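You operate a simulated robot arm through the tools that you are given. There is no shell and no other tool. Be economical: measure what you need, move in short steps, check, and stop when the job is done.

You are at the controls of a simulated robot arm. One attempt, no reset.

Task
Fit gears 26/35, 32/17 and 32/0 on shafts 6, 5 and 4, then run the drive.
Fine: all come from the peg tray, one at a time, straight to the shaft; 26/35 lies under 32/17 and goes on before it; turn the orange gear knob till the counter lights; other gears stay.
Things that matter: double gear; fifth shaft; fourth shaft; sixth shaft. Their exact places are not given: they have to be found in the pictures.

Only the result counts: the job must be done as asked and must still hold three seconds after the hand-in. Knocking over, shifting, dropping, spilling or breaking anything else fails it.

Robot
A 6-joint arm with a two-finger gripper, on a carriage that runs on a rail from [0.003, -1.257] to [-0.003, 1.083] (x, y) and turns from -140 to 193 degrees about z. Base frame: it is fixed where the carriage stands at the start and does not move with it; the origin is on the floor, on the carriage's upright axis, x ahead of it, y to its left, z up. Lengths are in m, angles in degrees, forces in N, time in s.
Its first joint turns from -166.0 to 166.0 degrees. Places, roughly: fifth shaft [0.6, 0.2, 0.8]; fourth shaft [0.6, 0.3, 0.8]; sixth shaft [0.6, 0.1, 0.8]. Payload 2.54 kg.
The tool frame sits at the grasp point between the pads (the TCP): z along the fingers, y along the line on which they close. The tips reach 0.023 m beyond it. The gripper opens to 0.126 m. The gripper's body begins 0.082 m behind the TCP.
Orientation is told as [roll, pitch, yaw] about the base's x, y, z axes, in that order, counted from this pose: with the fingers straight down and closing along the base's y, the tool's x points along the base's -x, its y along +y and its z along -z.

Tools
- The arm moves only by the tool play_rows. Its argument "targets" is a list of rows, each a list of 7 numbers: the shift along the tool's x, y, z in m, then the turn, a rotation vector about the tool's x, y, z in degrees, then the gripper command, from -1 (fully open) to 1 (shut), values between in proportion. In form: [[dx, dy, dz, wx, wy, wz, grip], ...]. A call has 1 to 10 rows; each row is the pose to reach, as a shift and turn from the pose commanded when the call began, along the tool's axes at that moment. Each row takes 0.2 s and may step no farther than 0.05 m and 8.6 degrees from the row before; otherwise, or with a gripper value out of range, the whole call is refused. Where a pose cannot be reached the arm comes as near as it can. A force on the tool above 40 N (or 10 N above the force at the start of the call, whichever is more), or a blocked arm, ends the call early, and 0.2 s more pass. Each finger halts on what it meets, pressing with about 41 N; the grip force reading is that of the motor and also rises with nothing between the fingers. The clock runs only during rows and for 0.2 s after the last one: add rows that repeat a pose to give the fingers time. The reply holds the time, the measured pose of the TCP, the force on the tool along the base axes, the opening and the grip force, in the units named above and with some noise, with the torque about the TCP (base axes, N m) and any sound that the robot's microphone picked up.
- Cameras (640 x 400 px; columns grow to the right, rows downward): "scene" is now at [0.0573, 0.1815, 1.5162]; the picture's right is [-0.24, -0.97, 0.00], its down [-0.58, 0.14, -0.80] and it looks along [0.78, -0.19, -0.59] (base axes); focal length 248 px, centre (320, 200). "wrist" rides on the gripper at [0.082, 0.014, -0.122] in the tool frame; the picture's right is [-0.17, 0.99, 0.00], its down [-0.79, -0.13, -0.60] and it looks along [-0.59, -0.10, 0.80] (tool axes); focal length 243 px, centre (320, 200).
- capture(camera): a new picture of that camera. No time passes.
- raise_lower(by): slides the trunk up (or, below 0, down) by that many m; the arm and the scene camera ride with it, the base frame stays. It gives what a move gives, with no picture.
- drive_base(legs): drives the robot by 1 to 6 legs, each [ahead, left, turn to the left] in m, m and degrees, along the robot's own axes; the way and the turn of a leg run together, so that a leg with both is an arc; at most 1.5 m and 180 degrees a leg. The arm and the cameras ride along, it lands a little off, and it stops where it bumps. It keeps to its track: a leg is cut to what the track allows. It gives what a move gives.
- aim_head(pan, tilt): turns the head with the scene camera to pan (to the left, within 120 degrees either way) and tilt (down, from -29 to 69), counted from straight ahead of the robot. It gives what a move gives.
- probe_pixels(camera, pixels): for up to 12 pixels [column, row] of the newest picture of that camera ("zoom" is the newest enlarged one), the place [x, y, z] in the base frame of the surface seen there, good to about 0.002 m, but the place of the scene camera against the robot may be out by one fixed shift of up to 0.025 m in any direction. No time passes.
- close_up(camera, box): a new picture of the part [left, top, right, bottom] of that camera's present view, enlarged. No time passes.
- job_done(): hands the job in; it is judged then, once.

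Work in short steps. Measure before you move; look again where a grasp or a placing could have gone wrong, and mend it. You have 80 turns and 48 pictures in all, those below and enlarged ones among them. Open the gripper and draw the arm clear of the work before you hand the job in, unless the task says otherwise; then end with one line.

The tools are called after "Call:" as a command line: name --pt "numbers of a row" for each row, then --argument value for the rest, lists and objects as JSON in quotes. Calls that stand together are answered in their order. play_rows: Moves the arm, as the interface text tells. Its arguments: {"type":"object","properties":{"targets":{"type":"array","items":{"type":"array","items":{"type":"number"}}}},"required":["targets"]} The other tools are called the same way: raise_lower (by) slides the trunk up or down; drive_base (legs) drives the base; aim_head (pan, tilt) turns the head that bears the scene camera; capture (camera) takes a picture; probe_pixels (camera, pixels) gives the place of the surface under pixels of a picture; close_up (camera, box) takes an enlarged picture of a part of a camera's view; job_done () hands the job in.

At the start:

```text
clock: 0.0
position: [0.4867, 0.0835, 1.1511]
ee_rot: [0.0, 0.0, -0.1]
ft_force: [-0.1, 0.1, 0.4]
torque: [-0.03, 0.02, 0.01]
opening: 0.1263
grasp_force: 0.2
trunk travel left (down, up): [-0.3, 0.19]
robot x, y, heading: [0.001, -0.0035, -0.4]
head pan, tilt: [-13.6, 36.4]
```

scene: 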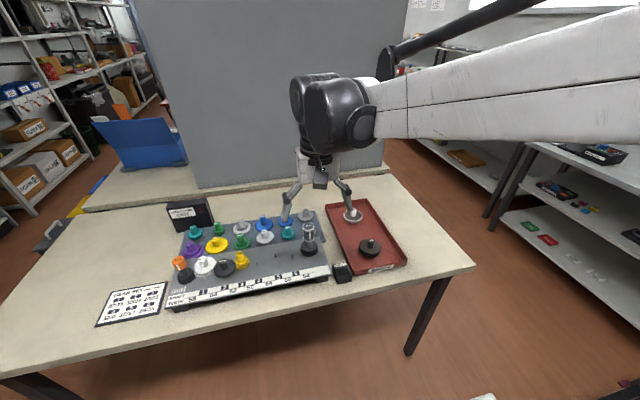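
wrist: 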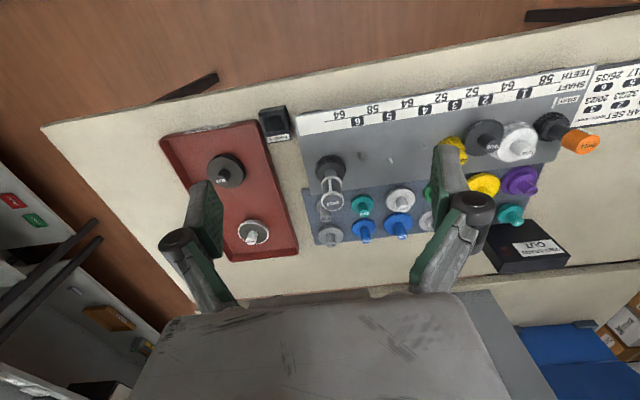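

I start by enlarging the gear board and the card in the scene view to read the labels.

Call:
close_up --camera "scene" --box '[160, 190, 340, 310]'

Call:
close_up --camera "wrist" --box '[290, 60, 640, 270]'

Call:
close_up --camera "scene" --box '[90, 270, 180, 330]'

```text
3.33 times, centred on (250, 250) of scene
```

zoom: 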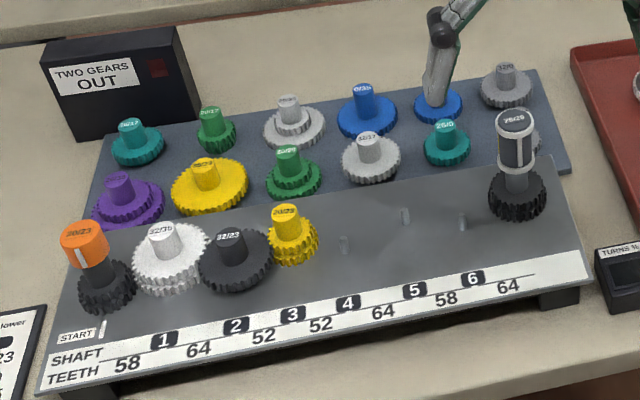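

```text
1.83 times, centred on (465, 165) of wrist
```

zoom: 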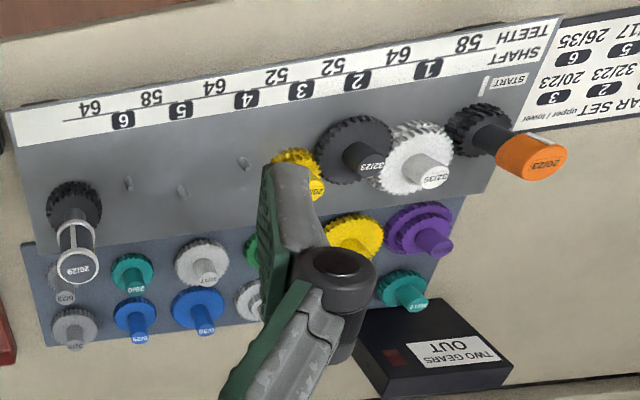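

```text
6.67 times, centred on (135, 300) of scene
```

zoom: 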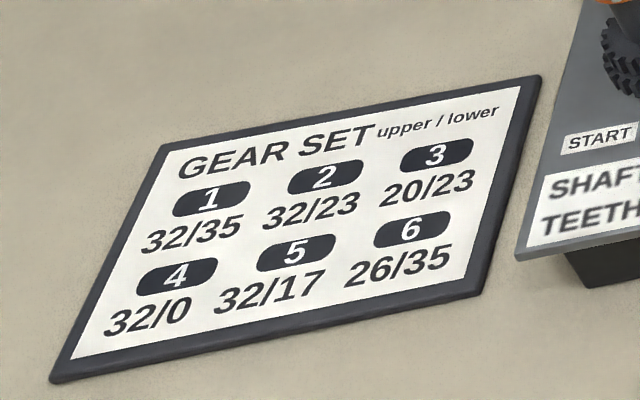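

The card confirms 4: 32/0, 5: 32/17, 6: 26/35. I probe the layout from the scene and wrist pictures.

Call:
probe_pixels --camera "scene" --pixels '[[195, 232], [219, 226], [241, 227], [262, 222], [285, 218], [306, 214], [192, 250], [216, 243], [242, 240], [264, 236], [287, 232], [309, 228]]'

Call:
probe_pixels --camera "wrist" --pixels '[[330, 236], [363, 232], [397, 228], [326, 205], [361, 205], [402, 200], [360, 160], [390, 165], [424, 150], [580, 140], [300, 250], [390, 150]]'

```text
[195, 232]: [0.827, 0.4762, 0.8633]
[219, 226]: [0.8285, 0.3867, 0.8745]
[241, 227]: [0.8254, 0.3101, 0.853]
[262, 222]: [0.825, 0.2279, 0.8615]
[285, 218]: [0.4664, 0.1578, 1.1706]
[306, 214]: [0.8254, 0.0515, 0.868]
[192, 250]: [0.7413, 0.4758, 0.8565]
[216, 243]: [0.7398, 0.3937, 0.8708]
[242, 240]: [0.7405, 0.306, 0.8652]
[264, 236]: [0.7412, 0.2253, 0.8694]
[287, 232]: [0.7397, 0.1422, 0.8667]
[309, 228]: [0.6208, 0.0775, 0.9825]
```

```text
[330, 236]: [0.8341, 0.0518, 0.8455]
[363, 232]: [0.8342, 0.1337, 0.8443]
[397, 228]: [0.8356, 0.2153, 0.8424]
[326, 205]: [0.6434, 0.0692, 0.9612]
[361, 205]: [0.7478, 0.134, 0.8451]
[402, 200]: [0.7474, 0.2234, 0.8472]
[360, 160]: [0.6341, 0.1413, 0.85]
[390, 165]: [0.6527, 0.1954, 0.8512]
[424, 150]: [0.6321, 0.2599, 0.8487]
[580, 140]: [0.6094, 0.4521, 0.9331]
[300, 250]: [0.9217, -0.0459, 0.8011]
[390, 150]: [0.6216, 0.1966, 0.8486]
```

Layout is clear: pegs at x≈0.74 and 0.83, shafts at x≈0.63–0.65. I move the hand forward and left so the pegs come into the wrist view above the fingers.

Call:
play_rows --pt "-0.045 0.02 0 0 0 0 -1" --pt "-0.09 0.04 0 0 0 0 -1" --pt "-0.12 0.07 0 0 0 0 -1" --pt "-0.14 0.11 0 0 0 0 -1" --pt "-0.14 0.15 0 0 0 0 -1" --pt "-0.14 0.17 0 0 0 0 -1" --pt "-0.14 0.17 0 0 0 0 -1"

Call:
capture --camera "wrist"

```text
clock: 1.6
position: [0.626, 0.2534, 1.1501]
ee_rot: [0.0, 0.0, 0.0]
ft_force: [-1.1, -0.3, -0.4]
torque: [0.0, 0.02, -0.02]
opening: 0.126
grasp_force: 0.0
trunk travel left (down, up): [-0.3, 0.19]
robot x, y, heading: [0.0014, -0.0, -0.3]
head pan, tilt: [-13.6, 36.4]
```

```text
42 pictures are left
```

wrist: 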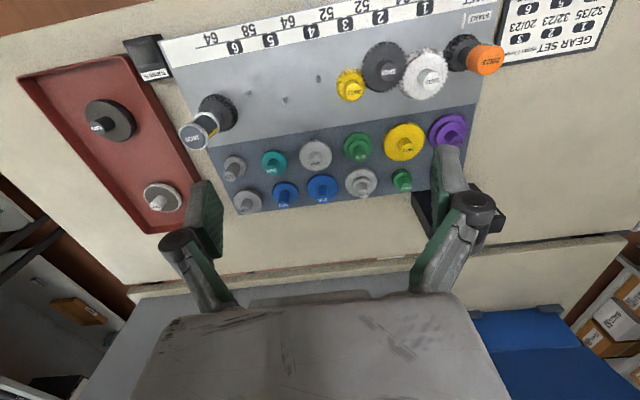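

Now the pegs show at rows 130–200; I enlarge both halves to read the labels.

Call:
close_up --camera "wrist" --box '[210, 125, 338, 215]'

Call:
close_up --camera "wrist" --box '[335, 110, 480, 205]'

Call:
close_up --camera "scene" --box '[180, 200, 330, 280]'

```text
4.44 times, centred on (274, 170) of wrist
```

zoom: 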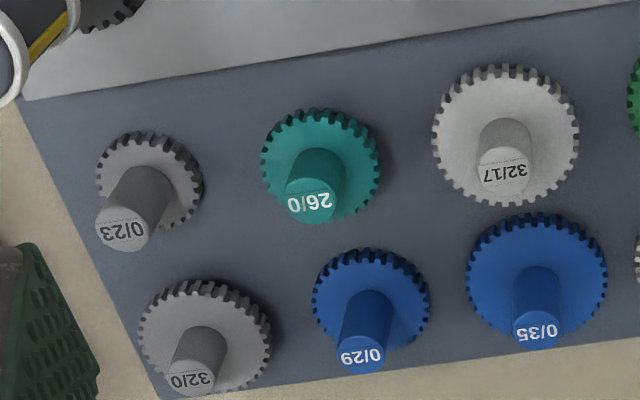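

```text
4.21 times, centred on (408, 158) of wrist
```

zoom: 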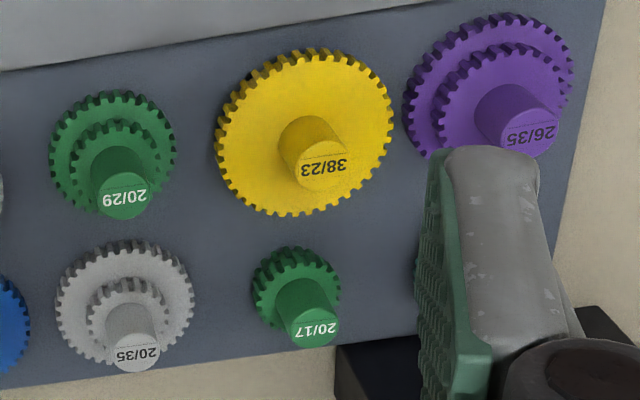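

```text
4.27 times, centred on (255, 240) of scene
```

zoom: 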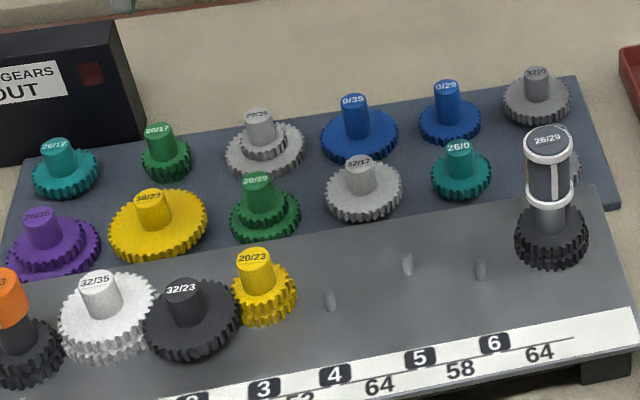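

Found: 26/35 purple (near row, far left), 32/17 gray (near row, ~y 0.22), 32/0 gray (far row, right). I turn the hand so the fingers close along x (camera toward +y, away from the OUT knob) while moving above the purple gear.

Call:
play_rows --pt "-0.01 0.02 0 0 0 8.5 -1" --pt "-0.02 0.04 0 0 0 17 -1" --pt "-0.03 0.06 0 0 0 25.5 -1" --pt "-0.04 0.08 0 0 0 34 -1" --pt "-0.05 0.1 0 0 0 42.5 -1" --pt "-0.06 0.12 0 0 0 51 -1" --pt "-0.07 0.14 0 0 0 59.5 -1" --pt "-0.08 0.16 0 0 0 68 -1" --pt "-0.09 0.18 0.02 0 0 76.5 -1" --pt "-0.1 0.2 0.04 0 0 85 -1"

Call:
capture --camera "wrist"

```text
clock: 3.8
position: [0.7269, 0.4541, 1.1105]
ee_rot: [-0.1, 0.1, -85.1]
ft_force: [-1.1, -0.5, 0.7]
torque: [0.04, -0.02, 0.01]
opening: 0.1259
grasp_force: 0.0
trunk travel left (down, up): [-0.3, 0.19]
robot x, y, heading: [0.0005, 0.0001, -0.0]
head pan, tilt: [-13.6, 36.4]
```

```text
38 pictures are left
```

wrist: 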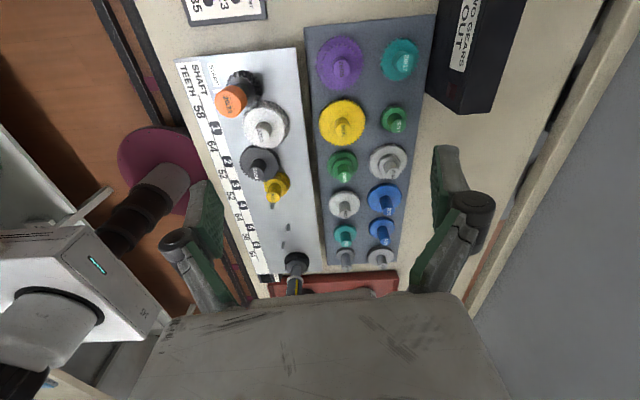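

This view shows everything between the fingers. I enlarge the purple gear (340,65) and the shafts (285,230) for measuring.

Call:
close_up --camera "wrist" --box '[300, 30, 396, 90]'

Call:
probe_pixels --camera "wrist" --pixels '[[342, 71], [342, 66], [322, 50], [362, 50], [340, 38], [366, 72], [375, 75], [285, 227], [288, 247], [282, 208], [300, 220]]'

```text
6.67 times, centred on (348, 60) of wrist
```

zoom: 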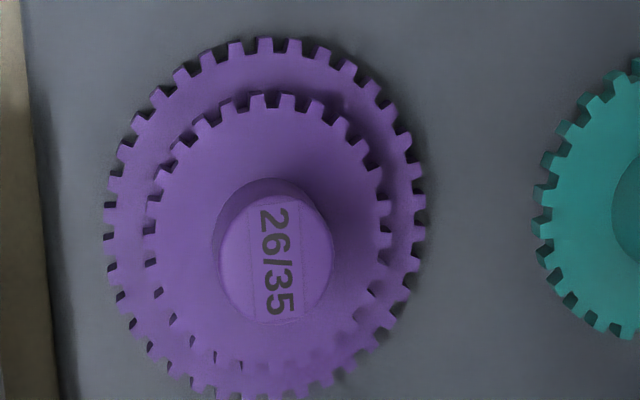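

```text
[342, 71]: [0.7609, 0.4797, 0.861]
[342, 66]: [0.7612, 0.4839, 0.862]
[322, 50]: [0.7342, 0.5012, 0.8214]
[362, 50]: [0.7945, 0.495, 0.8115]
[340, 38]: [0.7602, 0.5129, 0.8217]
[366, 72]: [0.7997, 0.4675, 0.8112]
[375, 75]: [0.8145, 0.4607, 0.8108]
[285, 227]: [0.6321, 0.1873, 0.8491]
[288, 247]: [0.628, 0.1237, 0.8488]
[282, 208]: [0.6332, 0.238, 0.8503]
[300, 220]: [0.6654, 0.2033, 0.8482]
```

I probe the purple hub's top rim and gear in the zoom for its centre and heights.

Call:
probe_pixels --camera "zoom" --pixels '[[275, 258], [226, 258], [327, 258], [278, 205], [275, 316], [180, 250], [360, 250], [265, 120], [115, 235], [420, 235], [265, 60], [500, 250]]'

Call:
close_up --camera "wrist" --box '[245, 180, 357, 280]'

```text
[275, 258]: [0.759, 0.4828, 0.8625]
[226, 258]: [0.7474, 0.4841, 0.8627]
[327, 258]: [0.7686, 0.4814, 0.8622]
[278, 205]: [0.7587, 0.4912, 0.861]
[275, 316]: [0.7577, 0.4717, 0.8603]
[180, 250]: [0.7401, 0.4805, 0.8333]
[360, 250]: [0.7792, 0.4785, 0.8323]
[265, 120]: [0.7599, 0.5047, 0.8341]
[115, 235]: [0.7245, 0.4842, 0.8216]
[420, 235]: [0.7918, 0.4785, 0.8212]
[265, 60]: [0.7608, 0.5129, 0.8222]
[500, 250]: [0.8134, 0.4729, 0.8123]
```

```text
4.00 times, centred on (301, 230) of wrist
```

zoom: 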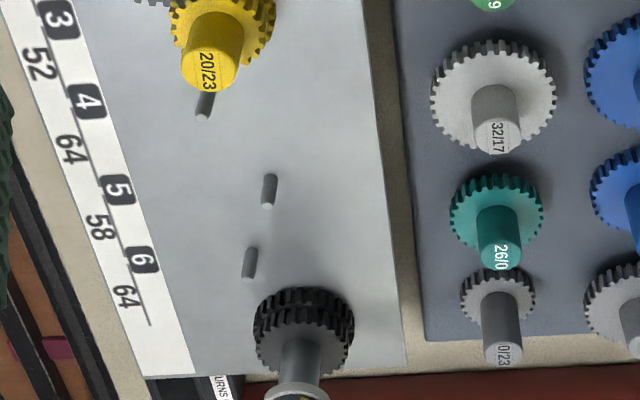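

I probe the shaft tips and bases, and the two gray gears in this zoom.

Call:
probe_pixels --camera "zoom" --pixels '[[203, 117], [205, 108], [268, 205], [270, 190], [271, 177], [248, 277], [250, 262], [252, 250], [495, 138], [481, 138], [520, 138], [300, 200]]'

```text
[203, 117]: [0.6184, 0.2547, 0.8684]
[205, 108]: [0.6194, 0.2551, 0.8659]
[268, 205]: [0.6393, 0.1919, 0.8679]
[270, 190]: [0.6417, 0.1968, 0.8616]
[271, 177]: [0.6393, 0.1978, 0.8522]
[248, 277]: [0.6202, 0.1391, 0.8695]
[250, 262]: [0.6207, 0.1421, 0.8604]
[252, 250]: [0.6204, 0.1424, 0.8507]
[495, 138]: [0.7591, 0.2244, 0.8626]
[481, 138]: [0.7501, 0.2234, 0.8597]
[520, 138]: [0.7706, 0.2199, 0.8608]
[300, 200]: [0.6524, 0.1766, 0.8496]
```

Shafts: 6 at (0.6205,0.138), 5 at (0.640,0.1925), 4 at (0.619,0.252), tips z≈0.870, board 0.849. Purple hub centre is (0.758,0.4815), top 0.8615. I line up above it with a partly closed gripper and look.

Call:
play_rows --pt "0.012 0.017 0 0 0 4.9 -0.5" --pt "0.0246 0.0333 0.02 0 0 4.9 0.0" --pt "0.0246 0.0333 0.06 0 0 4.9 0.2" --pt "0.0246 0.0333 0.1 0 0 4.9 0.2" --pt "0.0246 0.0333 0.14 0 0 4.9 0.2" --pt "0.0246 0.0333 0.18 0 0 4.9 0.2" --pt "0.0246 0.0333 0.195 0 0 4.9 0.2" --pt "0.0246 0.0333 0.195 0 0 4.9 0.2"

Call:
capture --camera "wrist"

```text
clock: 5.6
position: [0.7574, 0.4787, 0.9155]
ee_rot: [0.0, 0.0, -89.8]
ft_force: [-0.8, -0.8, 0.3]
torque: [0.0, 0.01, -0.02]
opening: 0.0501
grasp_force: 0.1
trunk travel left (down, up): [-0.3, 0.19]
robot x, y, heading: [-0.0046, 0.0006, -0.2]
head pan, tilt: [-13.6, 36.4]
```

```text
35 pictures are left
```

wrist: 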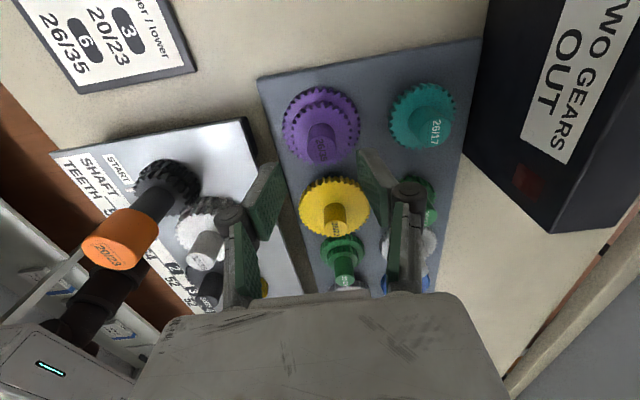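

The hub top shows at about (322,150) between the fingertips; I probe it again from close range.

Call:
close_up --camera "wrist" --box '[270, 80, 398, 180]'

Call:
probe_pixels --camera "wrist" --pixels '[[322, 152], [322, 147], [322, 157], [312, 152], [332, 152], [320, 130], [300, 130], [340, 130]]'

```text
4.00 times, centred on (334, 130) of wrist
```

zoom: 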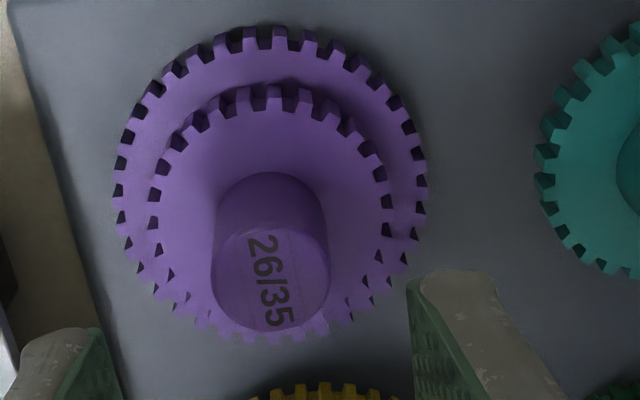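

```text
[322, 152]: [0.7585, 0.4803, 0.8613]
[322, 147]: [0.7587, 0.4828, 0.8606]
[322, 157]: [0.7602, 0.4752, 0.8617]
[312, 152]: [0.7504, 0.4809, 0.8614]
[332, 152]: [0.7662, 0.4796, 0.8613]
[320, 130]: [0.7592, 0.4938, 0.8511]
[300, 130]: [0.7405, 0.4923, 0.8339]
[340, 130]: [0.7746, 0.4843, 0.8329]
```

Hub centre (0.7585,0.481,0.861), hand at (0.7574,0.4787). I correct, descend to z 0.859 and close on the hub.

Call:
play_rows --pt "0.002 0.001 0.02 0 0 0 0.2" --pt "0.002 0.001 0.04 0 0 0 0.2" --pt "0.002 0.001 0.0565 0 0 0 0.2" --pt "0.002 0.001 0.0565 0 0 0 0.2" --pt "0.002 0.001 0.0565 0 0 0 0.6" --pt "0.002 0.001 0.0565 0 0 0 1" --pt "0.002 0.001 0.0565 0 0 0 1" --pt "0.002 0.001 0.0565 0 0 0 1"

```text
clock: 7.4
position: [0.7577, 0.4821, 0.8587]
ee_rot: [0.1, 0.1, -89.9]
ft_force: [3.1, 0.4, -0.6]
torque: [0.02, -0.09, 0.0]
opening: 0.024
grasp_force: 41.6
trunk travel left (down, up): [-0.3, 0.19]
robot x, y, heading: [-0.0004, 0.0005, -0.0]
head pan, tilt: [-13.6, 36.4]
```

Hub is gripped (24 mm). I lift it straight up off its peg.

Call:
play_rows --pt "0 0 -0.015 0 0 0 1" --pt "0 0 -0.03 0 0 0 1" --pt "0 0 -0.06 0 0 0 1" --pt "0 0 -0.09 0 0 0 1" --pt "0 0 -0.11 0 0 0 1" --pt "0 0 -0.11 0 0 0 1"

Call:
capture --camera "wrist"

```text
clock: 8.8
position: [0.7584, 0.483, 0.9686]
ee_rot: [0.0, 0.0, -89.9]
ft_force: [-0.1, 0.6, 1.0]
torque: [-0.01, -0.02, 0.01]
opening: 0.0
grasp_force: 28.3
trunk travel left (down, up): [-0.3, 0.19]
robot x, y, heading: [0.0001, -0.0015, -0.2]
head pan, tilt: [-13.6, 36.4]
```

```text
33 pictures are left
```

wrist: 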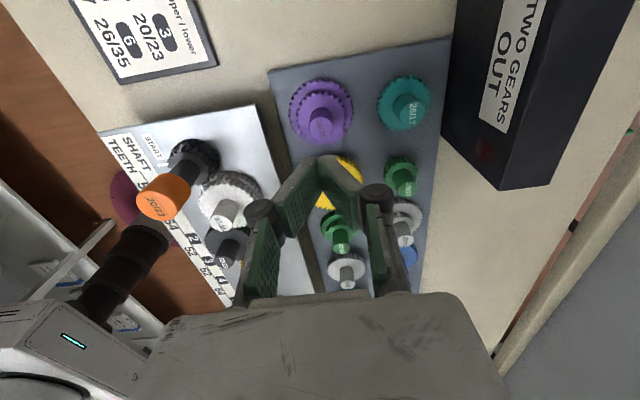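

The opening is 0: the hub slipped out and the gear is still on its peg at (322,110). I check how it sits before regripping.

Call:
close_up --camera "wrist" --box '[270, 60, 398, 140]'

Call:
probe_pixels --camera "wrist" --pixels '[[321, 127], [314, 127], [328, 127], [321, 122], [321, 132], [304, 110], [340, 110], [320, 92], [310, 84]]'

```text
5.00 times, centred on (334, 100) of wrist
```

zoom: 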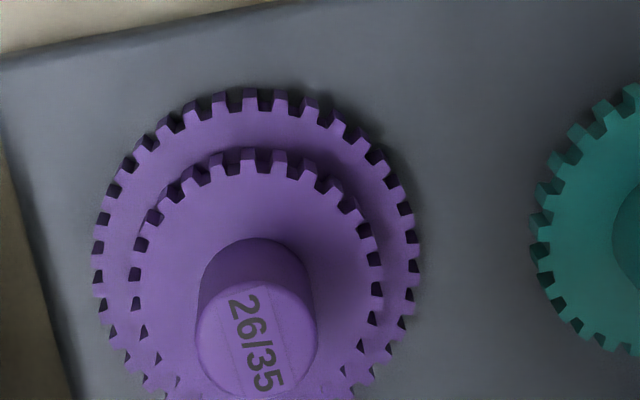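

```text
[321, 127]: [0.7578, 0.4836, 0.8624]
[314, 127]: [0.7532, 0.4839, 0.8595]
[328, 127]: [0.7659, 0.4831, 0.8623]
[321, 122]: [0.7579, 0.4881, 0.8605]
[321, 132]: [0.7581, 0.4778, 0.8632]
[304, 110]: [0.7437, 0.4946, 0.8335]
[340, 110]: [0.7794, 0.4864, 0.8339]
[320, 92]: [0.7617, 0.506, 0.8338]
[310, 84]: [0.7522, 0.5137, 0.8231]
```

Still seated properly at (0.758,0.482). I regrip slightly lower with a longer squeeze, and then lift a few mm slowly to see what happens.

Call:
play_rows --pt "0 0 0 0 0 0 0.2" --pt "0 0 0.04 0 0 0 0.2" --pt "0 0 0.08 0 0 0 0.2" --pt "0 0 0.1 0 0 0 0.2" --pt "0 0 0.1105 0 0 0 0.2" --pt "0 0 0.1105 0 0 0 0.2" --pt "0 0 0.1105 0 0 0 1" --pt "0 0 0.1105 0 0 0 1" --pt "0 0 0.1105 0 0 0 1" --pt "0 0 0.1105 0 0 0 1"

Call:
play_rows --pt "0 0 -0.001 0 0 0 1" --pt "0 0 -0.002 0 0 0 1" --pt "0 0 -0.004 0 0 0 1" --pt "0 0 -0.006 0 0 0 1"

```text
clock: 11.0
position: [0.759, 0.483, 0.8589]
ee_rot: [0.0, 0.0, -89.9]
ft_force: [-0.7, -0.6, -0.3]
torque: [0.01, 0.0, -0.01]
opening: 0.0237
grasp_force: 41.1
trunk travel left (down, up): [-0.3, 0.19]
robot x, y, heading: [-0.0015, -0.004, 0.1]
head pan, tilt: [-13.6, 36.4]
```

```text
clock: 12.0
position: [0.7596, 0.483, 0.865]
ee_rot: [0.0, 0.0, -89.9]
ft_force: [0.2, 0.1, -1.2]
torque: [-0.01, -0.03, -0.03]
opening: 0.0237
grasp_force: 40.7
trunk travel left (down, up): [-0.3, 0.19]
robot x, y, heading: [0.0029, -0.0002, 0.0]
head pan, tilt: [-13.6, 36.4]
```

Still gripped at 23.7 mm with about 1 N of weight; I continue slowly.

Call:
play_rows --pt "0 0 -0.003 0 0 0 1" --pt "0 0 -0.006 0 0 0 1" --pt "0 0 -0.009 0 0 0 1" --pt "0 0 -0.012 0 0 0 1"

Call:
capture --camera "wrist"

```text
clock: 13.0
position: [0.7583, 0.4814, 0.8777]
ee_rot: [-0.1, 0.0, -90.0]
ft_force: [0.6, -0.8, -0.7]
torque: [-0.03, 0.0, 0.0]
opening: 0.0238
grasp_force: 40.7
trunk travel left (down, up): [-0.3, 0.19]
robot x, y, heading: [0.0019, 0.0031, -0.2]
head pan, tilt: [-13.6, 36.4]
```

```text
31 pictures are left
```

wrist: 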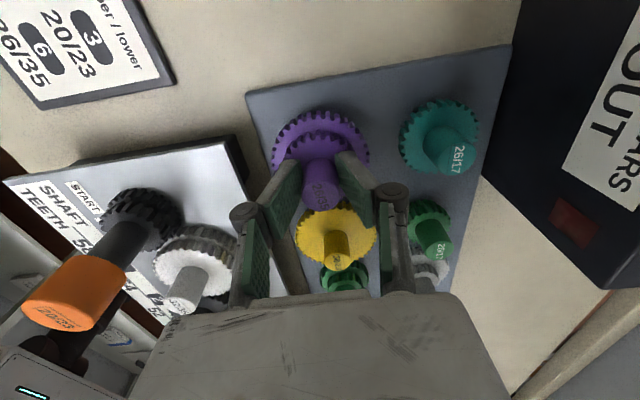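

Check whether the gear rises with the hand by probing its hub top (322,192) and rim.

Call:
probe_pixels --camera "wrist" --pixels '[[322, 190], [322, 196], [322, 170], [322, 145], [300, 130], [276, 165], [390, 180]]'

```text
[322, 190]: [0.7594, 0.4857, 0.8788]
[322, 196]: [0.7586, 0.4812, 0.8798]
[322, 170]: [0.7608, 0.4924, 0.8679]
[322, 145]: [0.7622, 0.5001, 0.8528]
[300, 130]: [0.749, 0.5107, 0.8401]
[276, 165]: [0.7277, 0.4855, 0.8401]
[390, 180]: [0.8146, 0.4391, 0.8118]
```

The gear rises with the hand. I lift gently to z≈0.93, ramping the steps.

Call:
play_rows --pt "0 0 -0.003 0 0 0 1" --pt "0 0 -0.007 0 0 0 1" --pt "0 0 -0.013 0 0 0 1" --pt "0 0 -0.02 0 0 0 1" --pt "0 0 -0.028 0 0 0 1" --pt "0 0 -0.036 0 0 0 1" --pt "0 0 -0.043 0 0 0 1" --pt "0 0 -0.049 0 0 0 1" --pt "0 0 -0.053 0 0 0 1" --pt "0 0 -0.055 0 0 0 1"

Call:
play_rows --pt "-0.003 0 0 0 0 0 1" --pt "-0.009 0 0 0 0 0 1" --pt "-0.018 0 0 0 0 0 1" --pt "-0.029 0 0 0 0 0 1" --pt "-0.041 0 0 0 0 0 1" --pt "-0.053 0 0 0 0 0 1" --pt "-0.064 0 0 0 0 0 1" --pt "-0.073 0 0 0 0 0 1" --pt "-0.08 0 0 0 0 0 1" --pt "-0.083 0 0 0 0 0 1"

```text
clock: 15.2
position: [0.7584, 0.4827, 0.9323]
ee_rot: [0.0, 0.0, -89.9]
ft_force: [-0.7, 0.3, -0.9]
torque: [0.0, 0.01, -0.02]
opening: 0.0237
grasp_force: 40.9
trunk travel left (down, up): [-0.3, 0.19]
robot x, y, heading: [-0.002, 0.0027, -0.1]
head pan, tilt: [-13.6, 36.4]
```

```text
clock: 17.4
position: [0.7583, 0.4001, 0.932]
ee_rot: [0.0, 0.0, -89.9]
ft_force: [0.5, -0.1, -0.8]
torque: [0.01, 0.0, -0.04]
opening: 0.024
grasp_force: 41.0
trunk travel left (down, up): [-0.3, 0.19]
robot x, y, heading: [-0.0006, -0.0022, 0.0]
head pan, tilt: [-13.6, 36.4]
```

Held firmly. I continue along -y with a bit more speed.

Call:
play_rows --pt "-0.005 0 0 0 0 0 1" --pt "-0.014 0 0 0 0 0 1" --pt "-0.028 0 0 0 0 0 1" --pt "-0.046 0 0 0 0 0 1" --pt "-0.065 0 0 0 0 0 1" --pt "-0.084 0 0 0 0 0 1" --pt "-0.102 0 0 0 0 0 1" --pt "-0.116 0 0 0 0 0 1" --pt "-0.126 0 0 0 0 0 1" --pt "-0.131 0 0 0 0 0 1"

Call:
play_rows --pt "-0.005 -0.003 0 0 0 0 1" --pt "-0.014 -0.009 0 0 0 0 1" --pt "-0.028 -0.019 0 0 0 0 1" --pt "-0.046 -0.031 0 0 0 0 1" --pt "-0.065 -0.044 0 0 0 0 1" --pt "-0.084 -0.057 0 0 0 0 1" --pt "-0.102 -0.069 0 0 0 0 1" --pt "-0.116 -0.079 0 0 0 0 1" --pt "-0.126 -0.085 0 0 0 0 1" --pt "-0.131 -0.088 0 0 0 0 1"

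Call:
capture --camera "wrist"

```text
clock: 19.6
position: [0.7586, 0.2676, 0.9308]
ee_rot: [0.1, 0.0, -90.0]
ft_force: [0.8, 0.5, -0.2]
torque: [0.01, 0.0, 0.02]
opening: 0.0237
grasp_force: 40.9
trunk travel left (down, up): [-0.3, 0.19]
robot x, y, heading: [-0.0005, 0.0021, -0.1]
head pan, tilt: [-13.6, 36.4]
```

```text
clock: 21.8
position: [0.672, 0.1372, 0.9317]
ee_rot: [0.1, 0.0, -89.9]
ft_force: [-0.1, 0.1, -0.3]
torque: [0.0, 0.05, 0.02]
opening: 0.0239
grasp_force: 41.1
trunk travel left (down, up): [-0.3, 0.19]
robot x, y, heading: [-0.0004, -0.0019, -0.1]
head pan, tilt: [-13.6, 36.4]
```

```text
30 pictures are left
```

wrist: 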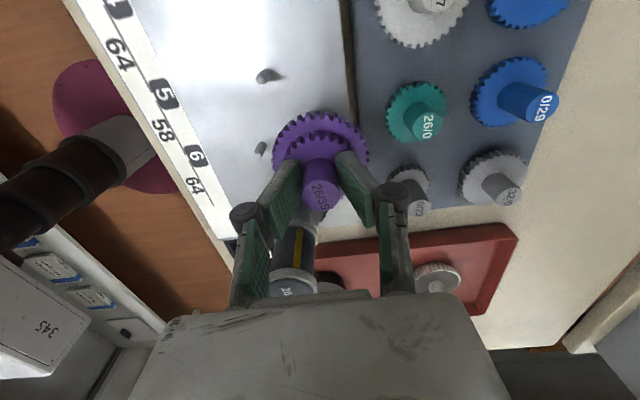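

Shafts 5 (268,75) and 6 (260,148) are close now; I enlarge for precise positions along with the held hub and the OUT knob.

Call:
close_up --camera "wrist" --box '[220, 60, 348, 140]'

Call:
close_up --camera "wrist" --box '[220, 110, 380, 210]'

Call:
probe_pixels --camera "wrist" --pixels '[[322, 190], [310, 190], [334, 190], [286, 288], [275, 285], [300, 290], [305, 215], [260, 148], [258, 152], [272, 74], [277, 75]]'

```text
5.00 times, centred on (284, 100) of wrist
```

zoom: 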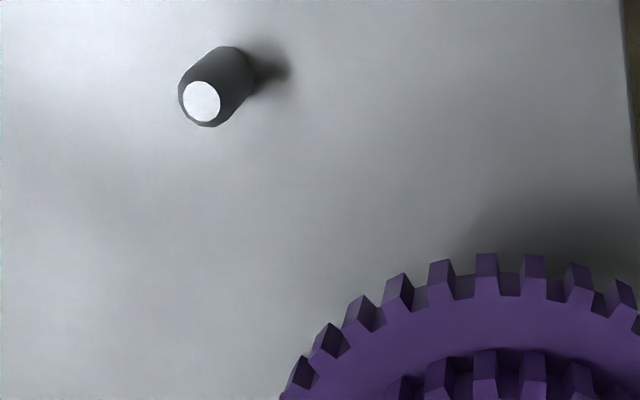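

```text
4.00 times, centred on (300, 160) of wrist
```

zoom: 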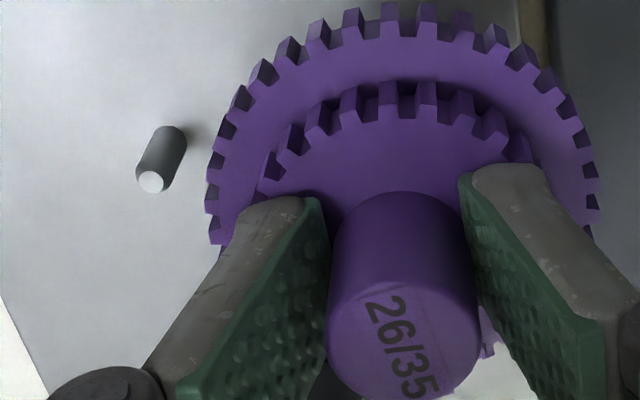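

```text
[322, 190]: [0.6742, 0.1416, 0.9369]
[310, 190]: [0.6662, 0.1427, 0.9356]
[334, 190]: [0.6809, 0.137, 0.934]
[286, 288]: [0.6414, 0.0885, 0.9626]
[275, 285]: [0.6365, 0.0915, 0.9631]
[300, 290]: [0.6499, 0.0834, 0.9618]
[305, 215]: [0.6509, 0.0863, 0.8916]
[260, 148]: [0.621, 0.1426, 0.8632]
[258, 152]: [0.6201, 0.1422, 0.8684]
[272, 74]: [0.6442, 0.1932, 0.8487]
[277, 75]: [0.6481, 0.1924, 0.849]
```

I probe the shaft tips at their visible white centres.

Call:
probe_pixels --camera "zoom" --pixels '[[151, 182], [145, 182], [157, 183], [151, 176], [151, 188], [405, 335], [345, 330], [465, 335], [405, 290], [400, 385]]'

Call:
probe_pixels --camera "wrist" --pixels '[[260.2, 80.2], [257.75, 155.5], [259, 80], [262, 80], [260, 79]]'

```text
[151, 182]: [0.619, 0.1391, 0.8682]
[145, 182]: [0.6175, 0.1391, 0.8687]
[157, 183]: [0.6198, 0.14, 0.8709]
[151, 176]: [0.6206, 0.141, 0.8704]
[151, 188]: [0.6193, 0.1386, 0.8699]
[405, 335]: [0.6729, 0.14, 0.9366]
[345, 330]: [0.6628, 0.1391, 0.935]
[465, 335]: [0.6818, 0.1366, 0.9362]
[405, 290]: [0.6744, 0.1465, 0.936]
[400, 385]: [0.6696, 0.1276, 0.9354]
```

```text
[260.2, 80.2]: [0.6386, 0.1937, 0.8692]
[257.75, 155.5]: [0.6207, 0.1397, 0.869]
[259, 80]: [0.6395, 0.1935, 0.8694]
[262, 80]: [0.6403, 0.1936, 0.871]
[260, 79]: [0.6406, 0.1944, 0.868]
```

Shaft 6 is at (0.6195,0.1395); the held hub centre at (0.6723,0.137). I shift by (-0.053,+0.0025) to be right above it.

Call:
play_rows --pt "0.0005 -0.003 0 0 0 0 1" --pt "0.001 -0.009 0 0 0 0 1" --pt "0.0015 -0.017 0 0 0 0 1" --pt "0.002 -0.026 0 0 0 0 1" --pt "0.0025 -0.035 0 0 0 0 1" --pt "0.0025 -0.043 0 0 0 0 1" --pt "0.0025 -0.049 0 0 0 0 1" --pt "0.0025 -0.0525 0 0 0 0 1" --pt "0.0025 -0.0528 0 0 0 0 1" --pt "0.0025 -0.0528 0 0 0 0 1"

Call:
capture --camera "wrist"

```text
clock: 24.0
position: [0.6169, 0.14, 0.9327]
ee_rot: [0.0, 0.0, -90.0]
ft_force: [0.2, 1.2, -0.4]
torque: [0.01, 0.0, -0.02]
opening: 0.0236
grasp_force: 41.0
trunk travel left (down, up): [-0.3, 0.19]
robot x, y, heading: [-0.0013, 0.0016, 0.1]
head pan, tilt: [-13.6, 36.4]
```

```text
27 pictures are left
```

wrist: 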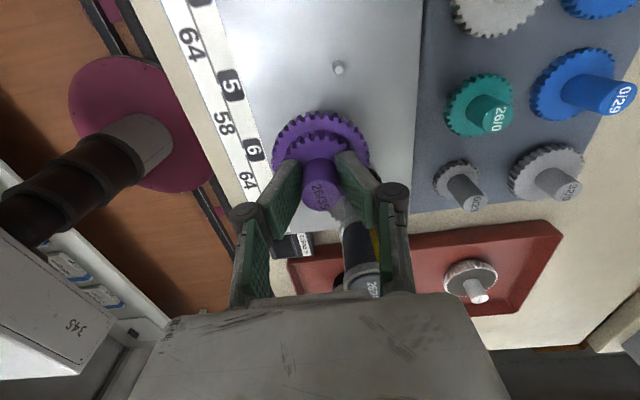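

I verify with shaft 5's tip at (338,68) as reference against the held hub's top.

Call:
close_up --camera "wrist" --box '[260, 50, 420, 150]'

Call:
probe_pixels --camera "wrist" --pixels '[[321, 193.5], [306, 193], [336, 193], [321, 182], [320, 206], [338, 68], [338, 70], [340, 71]]'

```text
4.00 times, centred on (340, 100) of wrist
```

zoom: 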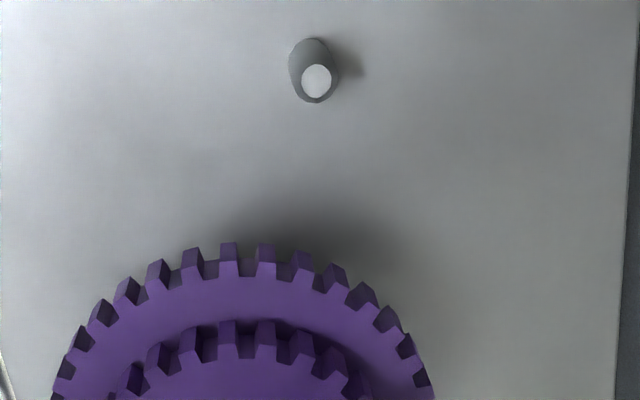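

```text
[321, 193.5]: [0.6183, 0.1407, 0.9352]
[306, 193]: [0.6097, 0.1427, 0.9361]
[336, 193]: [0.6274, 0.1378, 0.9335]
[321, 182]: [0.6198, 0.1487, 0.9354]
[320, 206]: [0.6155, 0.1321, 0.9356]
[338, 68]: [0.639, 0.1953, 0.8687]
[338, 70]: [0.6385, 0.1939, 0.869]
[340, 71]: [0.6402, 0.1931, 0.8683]
```

Offset hub–shaft 5 is (-0.0205,-0.053) against the wanted (-0.020,-0.054): within a millimetre. I lower slowly and watch the force.

Call:
play_rows --pt "-0.0005 0.0005 0.004 0 0 0 1" --pt "-0.0005 0.0005 0.008 0 0 0 1" --pt "-0.0005 0.0005 0.012 0 0 0 1" --pt "-0.0005 0.0005 0.015 0 0 0 1" --pt "-0.0005 0.0005 0.017 0 0 0 1" --pt "-0.0005 0.0005 0.019 0 0 0 1"

```text
clock: 25.4
position: [0.6192, 0.1386, 0.9136]
ee_rot: [0.1, 0.0, -89.9]
ft_force: [-0.4, 0.5, -1.2]
torque: [0.0, 0.01, -0.01]
opening: 0.0238
grasp_force: 40.9
trunk travel left (down, up): [-0.3, 0.19]
robot x, y, heading: [-0.0011, 0.0014, 0.1]
head pan, tilt: [-13.6, 36.4]
```

No force and the gear's bottom is below the tip: it is on the shaft. I continue down toward meshing.

Call:
play_rows --pt "0 0 0.002 0 0 0 1" --pt "0 0 0.004 0 0 0 1" --pt "0 0 0.006 0 0 0 1" --pt "0 0 0.008 0 0 0 1" --pt "0 0 0.01 0 0 0 1"

```text
clock: 26.6
position: [0.6192, 0.1411, 0.9045]
ee_rot: [0.0, -0.1, -89.9]
ft_force: [5.5, 10.4, 4.1]
torque: [0.41, -0.26, 0.03]
opening: 0.0236
grasp_force: 41.3
trunk travel left (down, up): [-0.3, 0.19]
robot x, y, heading: [0.0008, 0.0014, 0.1]
head pan, tilt: [-13.6, 36.4]
```

Contact at z 0.9045 — probably the 35-tooth wheel resting on OUT's teeth. I turn the gear a few degrees in small steps under light load to find the mesh.

Call:
play_rows --pt "0 0 -0.001 0 0 1.3 1" --pt "0 0 -0.001 0 0 2.6 1" --pt "0 0 0.0 0 0 2.6 1"

Call:
close_up --camera "wrist" --box '[260, 100, 420, 300]'

```text
clock: 27.4
position: [0.6185, 0.1395, 0.9037]
ee_rot: [0.0, 0.0, -92.5]
ft_force: [9.7, 11.0, 6.3]
torque: [0.41, -0.4, 0.03]
opening: 0.0234
grasp_force: 40.6
trunk travel left (down, up): [-0.3, 0.19]
robot x, y, heading: [0.0001, 0.0005, -0.2]
head pan, tilt: [-13.6, 36.4]
```

```text
2.00 times, centred on (340, 200) of wrist
```

zoom: 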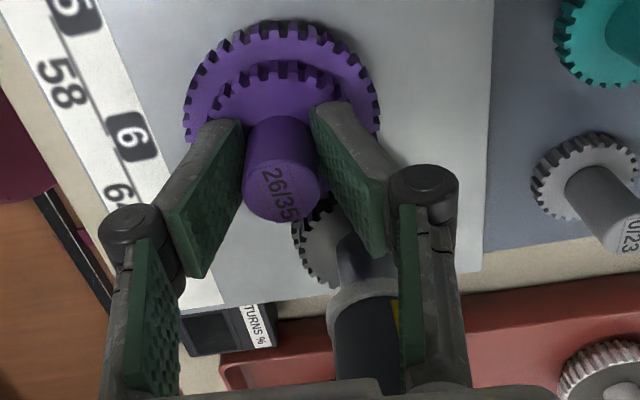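

The side force (+10,+11 N) acts about 37 mm below the TCP, i.e. at the shaft tip: the shaft lies a bit to +x,+y. I shift about 1 mm that way and re-read, rotating back.

Call:
play_rows --pt "0.0005 0.0005 -0.001 0 0 -1.3 1" --pt "0.001 0.001 -0.001 0 0 -2.6 1" --pt "0.001 0.001 -0.001 0 0 -2.6 1"

```text
clock: 28.2
position: [0.6203, 0.1391, 0.9035]
ee_rot: [0.0, 0.0, -89.9]
ft_force: [-1.6, 2.7, -1.1]
torque: [0.12, -0.02, -0.01]
opening: 0.0236
grasp_force: 41.3
trunk travel left (down, up): [-0.3, 0.19]
robot x, y, heading: [0.0007, -0.0012, -0.2]
head pan, tilt: [-13.6, 36.4]
```

Side forces vanish. I keep lowering with a tiny extra +y.

Call:
play_rows --pt "0.0003 -0.0001 0.0015 0 0 0 1" --pt "0.0003 -0.0001 0.003 0 0 0 1" --pt "0.0003 -0.0001 0.0045 0 0 0 1" --pt "0.0003 -0.0001 0.006 0 0 0 1"

```text
clock: 29.2
position: [0.6198, 0.1403, 0.8987]
ee_rot: [0.1, 0.1, -89.9]
ft_force: [0.0, -0.1, -0.9]
torque: [0.02, -0.02, 0.02]
opening: 0.0238
grasp_force: 41.3
trunk travel left (down, up): [-0.3, 0.19]
robot x, y, heading: [-0.0007, 0.0021, -0.2]
head pan, tilt: [-13.6, 36.4]
```

Free so far; a few more mm to the seat.

Call:
play_rows --pt "0 0 0.001 0 0 0 1" --pt "0 0 0.002 0 0 0 1" --pt "0 0 0.003 0 0 0 1" --pt "0 0 0.004 0 0 0 1"

Call:
close_up --camera "wrist" --box '[260, 100, 420, 300]'

```text
clock: 30.4
position: [0.6189, 0.1406, 0.8962]
ee_rot: [0.2, 0.0, -90.0]
ft_force: [-1.0, -0.6, 23.4]
torque: [-0.09, 0.14, -0.01]
opening: 0.0238
grasp_force: 40.8
trunk travel left (down, up): [-0.3, 0.19]
robot x, y, heading: [0.0003, -0.0019, 0.1]
head pan, tilt: [-13.6, 36.4]
stopped in row 4: the force on the tool passed its limit at 41 N (the readings are from after the stop); the commanded pose is now the measured one
```

```text
2.00 times, centred on (340, 200) of wrist
```

zoom: 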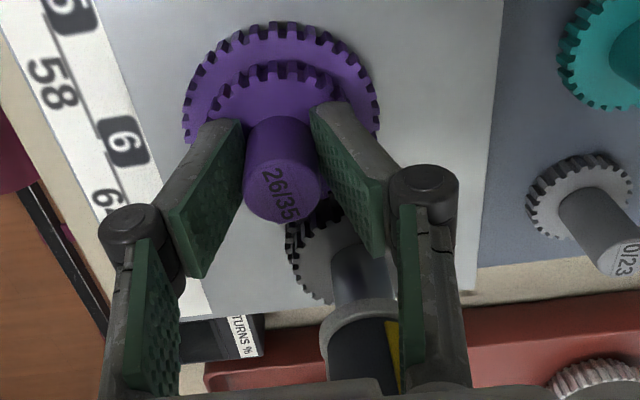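

Seated at z 0.8962 as predicted. I open modestly and rise.

Call:
play_rows --pt "0 0 -0.001 0 0 0 0.6" --pt "0 0 -0.001 0 0 0 0.3" --pt "0 0 -0.001 0 0 0 0.3" --pt "0 0 -0.01 0 0 0 0.3" --pt "0 0 -0.03 0 0 0 0.3" --pt "0 0 -0.06 0 0 0 0.3" --pt "0 0 -0.09 0 0 0 0.3"

Call:
capture --camera "wrist"

```text
clock: 32.0
position: [0.6196, 0.1419, 0.9847]
ee_rot: [0.1, 0.0, -89.9]
ft_force: [-0.2, 0.6, -0.2]
torque: [0.01, 0.03, 0.01]
opening: 0.044
grasp_force: 0.1
trunk travel left (down, up): [-0.3, 0.19]
robot x, y, heading: [-0.0005, 0.0, 0.1]
head pan, tilt: [-13.6, 36.4]
```

```text
23 pictures are left
```

wrist: 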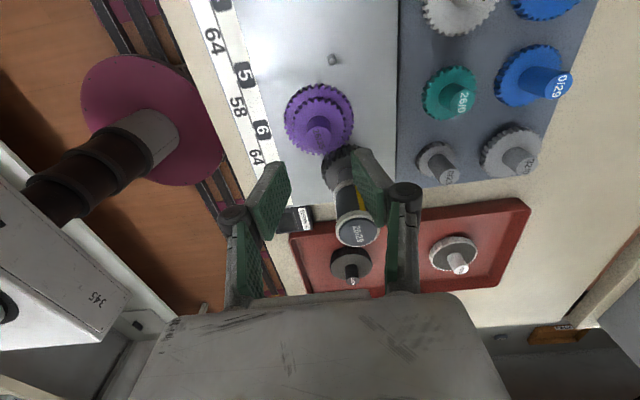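

26/35 is on shaft 6 and meshed with OUT. Next I move above 32/17 near (0.76,0.22).

Call:
play_rows --pt "0.02 0.035 0 0 0 0 0.2" --pt "0.04 0.07 0 0 0 0 0.2" --pt "0.06 0.105 0 0 0 0 0.2" --pt "0.079 0.14 0 0 0 0 0.2" --pt "0.079 0.14 0.03 0 0 0 0.2" --pt "0.079 0.14 0.06 0 0 0 0.2" --pt "0.079 0.14 0.07 0 0 0 0.2" --pt "0.079 0.14 0.07 0 0 0 0.2"

Call:
close_up --camera "wrist" --box '[240, 60, 400, 160]'

```text
clock: 33.8
position: [0.7593, 0.221, 0.9129]
ee_rot: [0.1, 0.0, -90.0]
ft_force: [-0.9, 0.4, 0.2]
torque: [0.0, 0.02, -0.04]
opening: 0.0503
grasp_force: 0.0
trunk travel left (down, up): [-0.3, 0.19]
robot x, y, heading: [-0.0006, 0.0023, 0.1]
head pan, tilt: [-13.6, 36.4]
```

```text
4.00 times, centred on (320, 110) of wrist
```

zoom: 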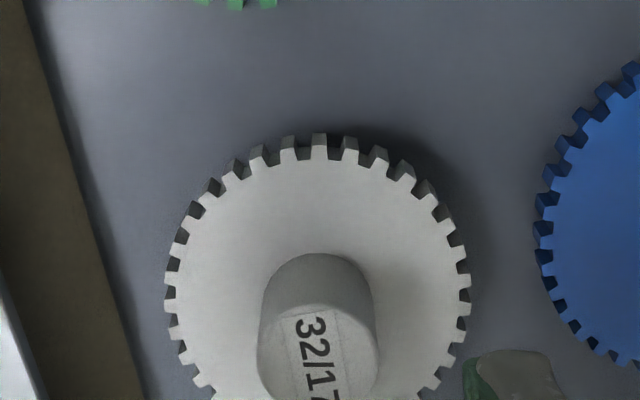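

I probe the 32/17 hub top and gear face.

Call:
probe_pixels --camera "zoom" --pixels '[[318, 358], [268, 358], [368, 358], [318, 312], [318, 395], [220, 280], [420, 280], [320, 180], [100, 100], [175, 300], [465, 300]]'

```text
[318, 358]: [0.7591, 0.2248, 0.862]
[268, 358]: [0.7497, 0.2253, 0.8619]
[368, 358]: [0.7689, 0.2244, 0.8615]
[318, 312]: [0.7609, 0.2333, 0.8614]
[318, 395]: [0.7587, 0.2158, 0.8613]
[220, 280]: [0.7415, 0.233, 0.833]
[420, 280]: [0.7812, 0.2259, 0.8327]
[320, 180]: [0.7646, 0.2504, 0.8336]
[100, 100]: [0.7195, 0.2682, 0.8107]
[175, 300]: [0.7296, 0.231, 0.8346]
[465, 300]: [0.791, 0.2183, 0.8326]
```

Centre ≈(0.7595,0.2243). I correct +3 mm in y, descend to 0.859 and grip firmly.

Call:
play_rows --pt "0.003 0 0.02 0 0 0 0.2" --pt "0.003 0 0.04 0 0 0 0.2" --pt "0.003 0 0.0535 0 0 0 0.2" --pt "0.003 0 0.0535 0 0 0 0.2" --pt "0.003 0 0.0535 0 0 0 1" --pt "0.003 0 0.0535 0 0 0 1" --pt "0.003 0 0.0535 0 0 0 1" --pt "0.003 0 0.0535 0 0 0 1"

Call:
play_rows --pt "0 0 -0.001 0 0 0 1" --pt "0 0 -0.003 0 0 0 1" --pt "0 0 -0.006 0 0 0 1" --pt "0 0 -0.01 0 0 0 1" --pt "0 0 -0.015 0 0 0 1" --pt "0 0 -0.021 0 0 0 1" --pt "0 0 -0.027 0 0 0 1" --pt "0 0 -0.033 0 0 0 1" --pt "0 0 -0.037 0 0 0 1" --pt "0 0 -0.039 0 0 0 1"

```text
clock: 35.6
position: [0.7591, 0.2216, 0.8606]
ee_rot: [0.1, -0.1, -89.9]
ft_force: [0.0, 0.3, 0.7]
torque: [0.01, 0.04, -0.03]
opening: 0.0236
grasp_force: 40.7
trunk travel left (down, up): [-0.3, 0.19]
robot x, y, heading: [0.0008, 0.0007, 0.3]
head pan, tilt: [-13.6, 36.4]
```

```text
clock: 37.8
position: [0.7588, 0.223, 0.9002]
ee_rot: [0.1, 0.0, -89.9]
ft_force: [0.5, 0.5, -0.5]
torque: [-0.02, -0.01, -0.03]
opening: 0.0234
grasp_force: 41.2
trunk travel left (down, up): [-0.3, 0.19]
robot x, y, heading: [0.0025, 0.0008, 0.0]
head pan, tilt: [-13.6, 36.4]
```

Held at 23.5 mm. I lift to ~0.935 and move over toward shaft 5, stopping at x≈0.69 for a check.

Call:
play_rows --pt "0 0 -0.003 0 0 0 1" --pt "0 0 -0.008 0 0 0 1" --pt "0 0 -0.015 0 0 0 1" --pt "0 0 -0.023 0 0 0 1" --pt "0 0 -0.03 0 0 0 1" --pt "0 0 -0.034 0 0 0 1" --pt "0 0 -0.036 0 0 0 1"

Call:
play_rows --pt "-0.001 -0.002 0 0 0 0 1" --pt "-0.004 -0.007 0 0 0 0 1" --pt "-0.008 -0.015 0 0 0 0 1" --pt "-0.013 -0.026 0 0 0 0 1" --pt "-0.018 -0.037 0 0 0 0 1" --pt "-0.022 -0.048 0 0 0 0 1" --pt "-0.026 -0.057 0 0 0 0 1" --pt "-0.029 -0.064 0 0 0 0 1" --pt "-0.03 -0.068 0 0 0 0 1" --pt "-0.03 -0.069 0 0 0 0 1"

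Call:
close_up --camera "wrist" --box '[220, 110, 380, 210]'

```text
clock: 39.4
position: [0.7604, 0.2222, 0.9371]
ee_rot: [0.1, 0.0, -89.9]
ft_force: [0.3, -0.3, -0.4]
torque: [-0.01, -0.02, -0.01]
opening: 0.0238
grasp_force: 40.6
trunk travel left (down, up): [-0.3, 0.19]
robot x, y, heading: [-0.0052, 0.001, 0.1]
head pan, tilt: [-13.6, 36.4]
```

```text
clock: 41.6
position: [0.6903, 0.1923, 0.9355]
ee_rot: [0.1, -0.1, -90.0]
ft_force: [-0.2, 0.3, -0.8]
torque: [-0.01, 0.01, -0.02]
opening: 0.0241
grasp_force: 40.8
trunk travel left (down, up): [-0.3, 0.19]
robot x, y, heading: [-0.0003, 0.0009, 0.2]
head pan, tilt: [-13.6, 36.4]
```

```text
4.00 times, centred on (300, 160) of wrist
```

zoom: 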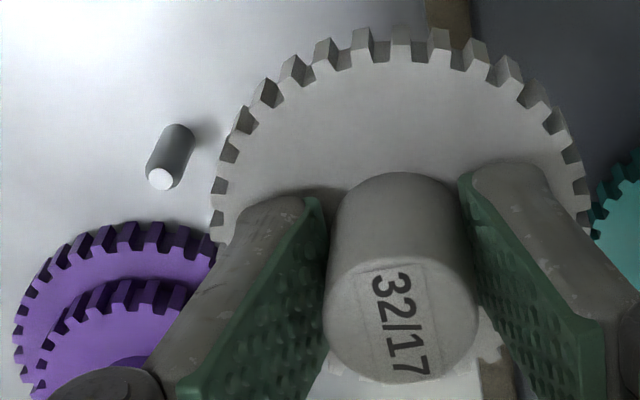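

Shaft 5's tip is at zoom (159,180) and the hub top at (400,318); I probe both for the relative shift.

Call:
probe_pixels --camera "zoom" --pixels '[[160, 179], [155, 179], [164, 180], [159, 175], [159, 184], [401, 320], [335, 318], [466, 325], [401, 270], [401, 370]]'

```text
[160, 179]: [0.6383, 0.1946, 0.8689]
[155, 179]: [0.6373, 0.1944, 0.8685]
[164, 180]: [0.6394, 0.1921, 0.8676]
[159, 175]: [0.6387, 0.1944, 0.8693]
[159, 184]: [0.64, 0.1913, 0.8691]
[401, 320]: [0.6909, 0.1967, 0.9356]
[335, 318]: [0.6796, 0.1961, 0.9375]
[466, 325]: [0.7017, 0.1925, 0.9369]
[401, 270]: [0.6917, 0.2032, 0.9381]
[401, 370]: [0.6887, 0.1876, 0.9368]
```

Needed shift is about (-0.051,-0.0007) including the bias seen at shaft 6. I move over shaft 5.

Call:
play_rows --pt "0 -0.003 0 0 0 0 1" --pt "0 -0.009 0 0 0 0 1" --pt "0 -0.017 0 0 0 0 1" --pt "-0.0003 -0.026 0 0 0 0 1" --pt "-0.0007 -0.035 0 0 0 0 1" --pt "-0.0007 -0.043 0 0 0 0 1" --pt "-0.0007 -0.048 0 0 0 0 1" --pt "-0.0007 -0.0505 0 0 0 0 1" --pt "-0.0007 -0.051 0.003 0 0 0 1" --pt "-0.0007 -0.051 0.006 0 0 0 1"

Call:
play_rows --pt "0 0 0.003 0 0 0 1" --pt "0 0 0.006 0 0 0 1" --pt "0 0 0.009 0 0 0 1" --pt "0 0 0.011 0 0 0 1" --pt "0 0 0.013 0 0 0 1" --pt "0 0 0.015 0 0 0 1"

```text
clock: 43.8
position: [0.6402, 0.1909, 0.9293]
ee_rot: [0.2, 0.1, -90.0]
ft_force: [-0.4, 0.2, -0.5]
torque: [-0.03, 0.0, 0.05]
opening: 0.0237
grasp_force: 41.1
trunk travel left (down, up): [-0.3, 0.19]
robot x, y, heading: [0.0032, 0.0016, -0.1]
head pan, tilt: [-13.6, 36.4]
```

```text
clock: 45.2
position: [0.6389, 0.1919, 0.9152]
ee_rot: [0.0, 0.1, -89.9]
ft_force: [0.3, -1.3, -0.2]
torque: [-0.02, -0.01, 0.01]
opening: 0.0237
grasp_force: 41.5
trunk travel left (down, up): [-0.3, 0.19]
robot x, y, heading: [-0.0034, 0.0029, -0.1]
head pan, tilt: [-13.6, 36.4]
```

On the tip without force. Lower further toward tooth contact.

Call:
play_rows --pt "0 0 0.0015 0 0 0 1" --pt "0 0 0.003 0 0 0 1" --pt "0 0 0.0045 0 0 0 1" --pt "0 0 0.006 0 0 0 1"

```text
clock: 46.2
position: [0.64, 0.1925, 0.9108]
ee_rot: [0.1, 0.1, -90.0]
ft_force: [-1.0, -0.2, 0.2]
torque: [-0.01, 0.0, 0.01]
opening: 0.0235
grasp_force: 41.0
trunk travel left (down, up): [-0.3, 0.19]
robot x, y, heading: [-0.0022, 0.0011, 0.1]
head pan, tilt: [-13.6, 36.4]
```

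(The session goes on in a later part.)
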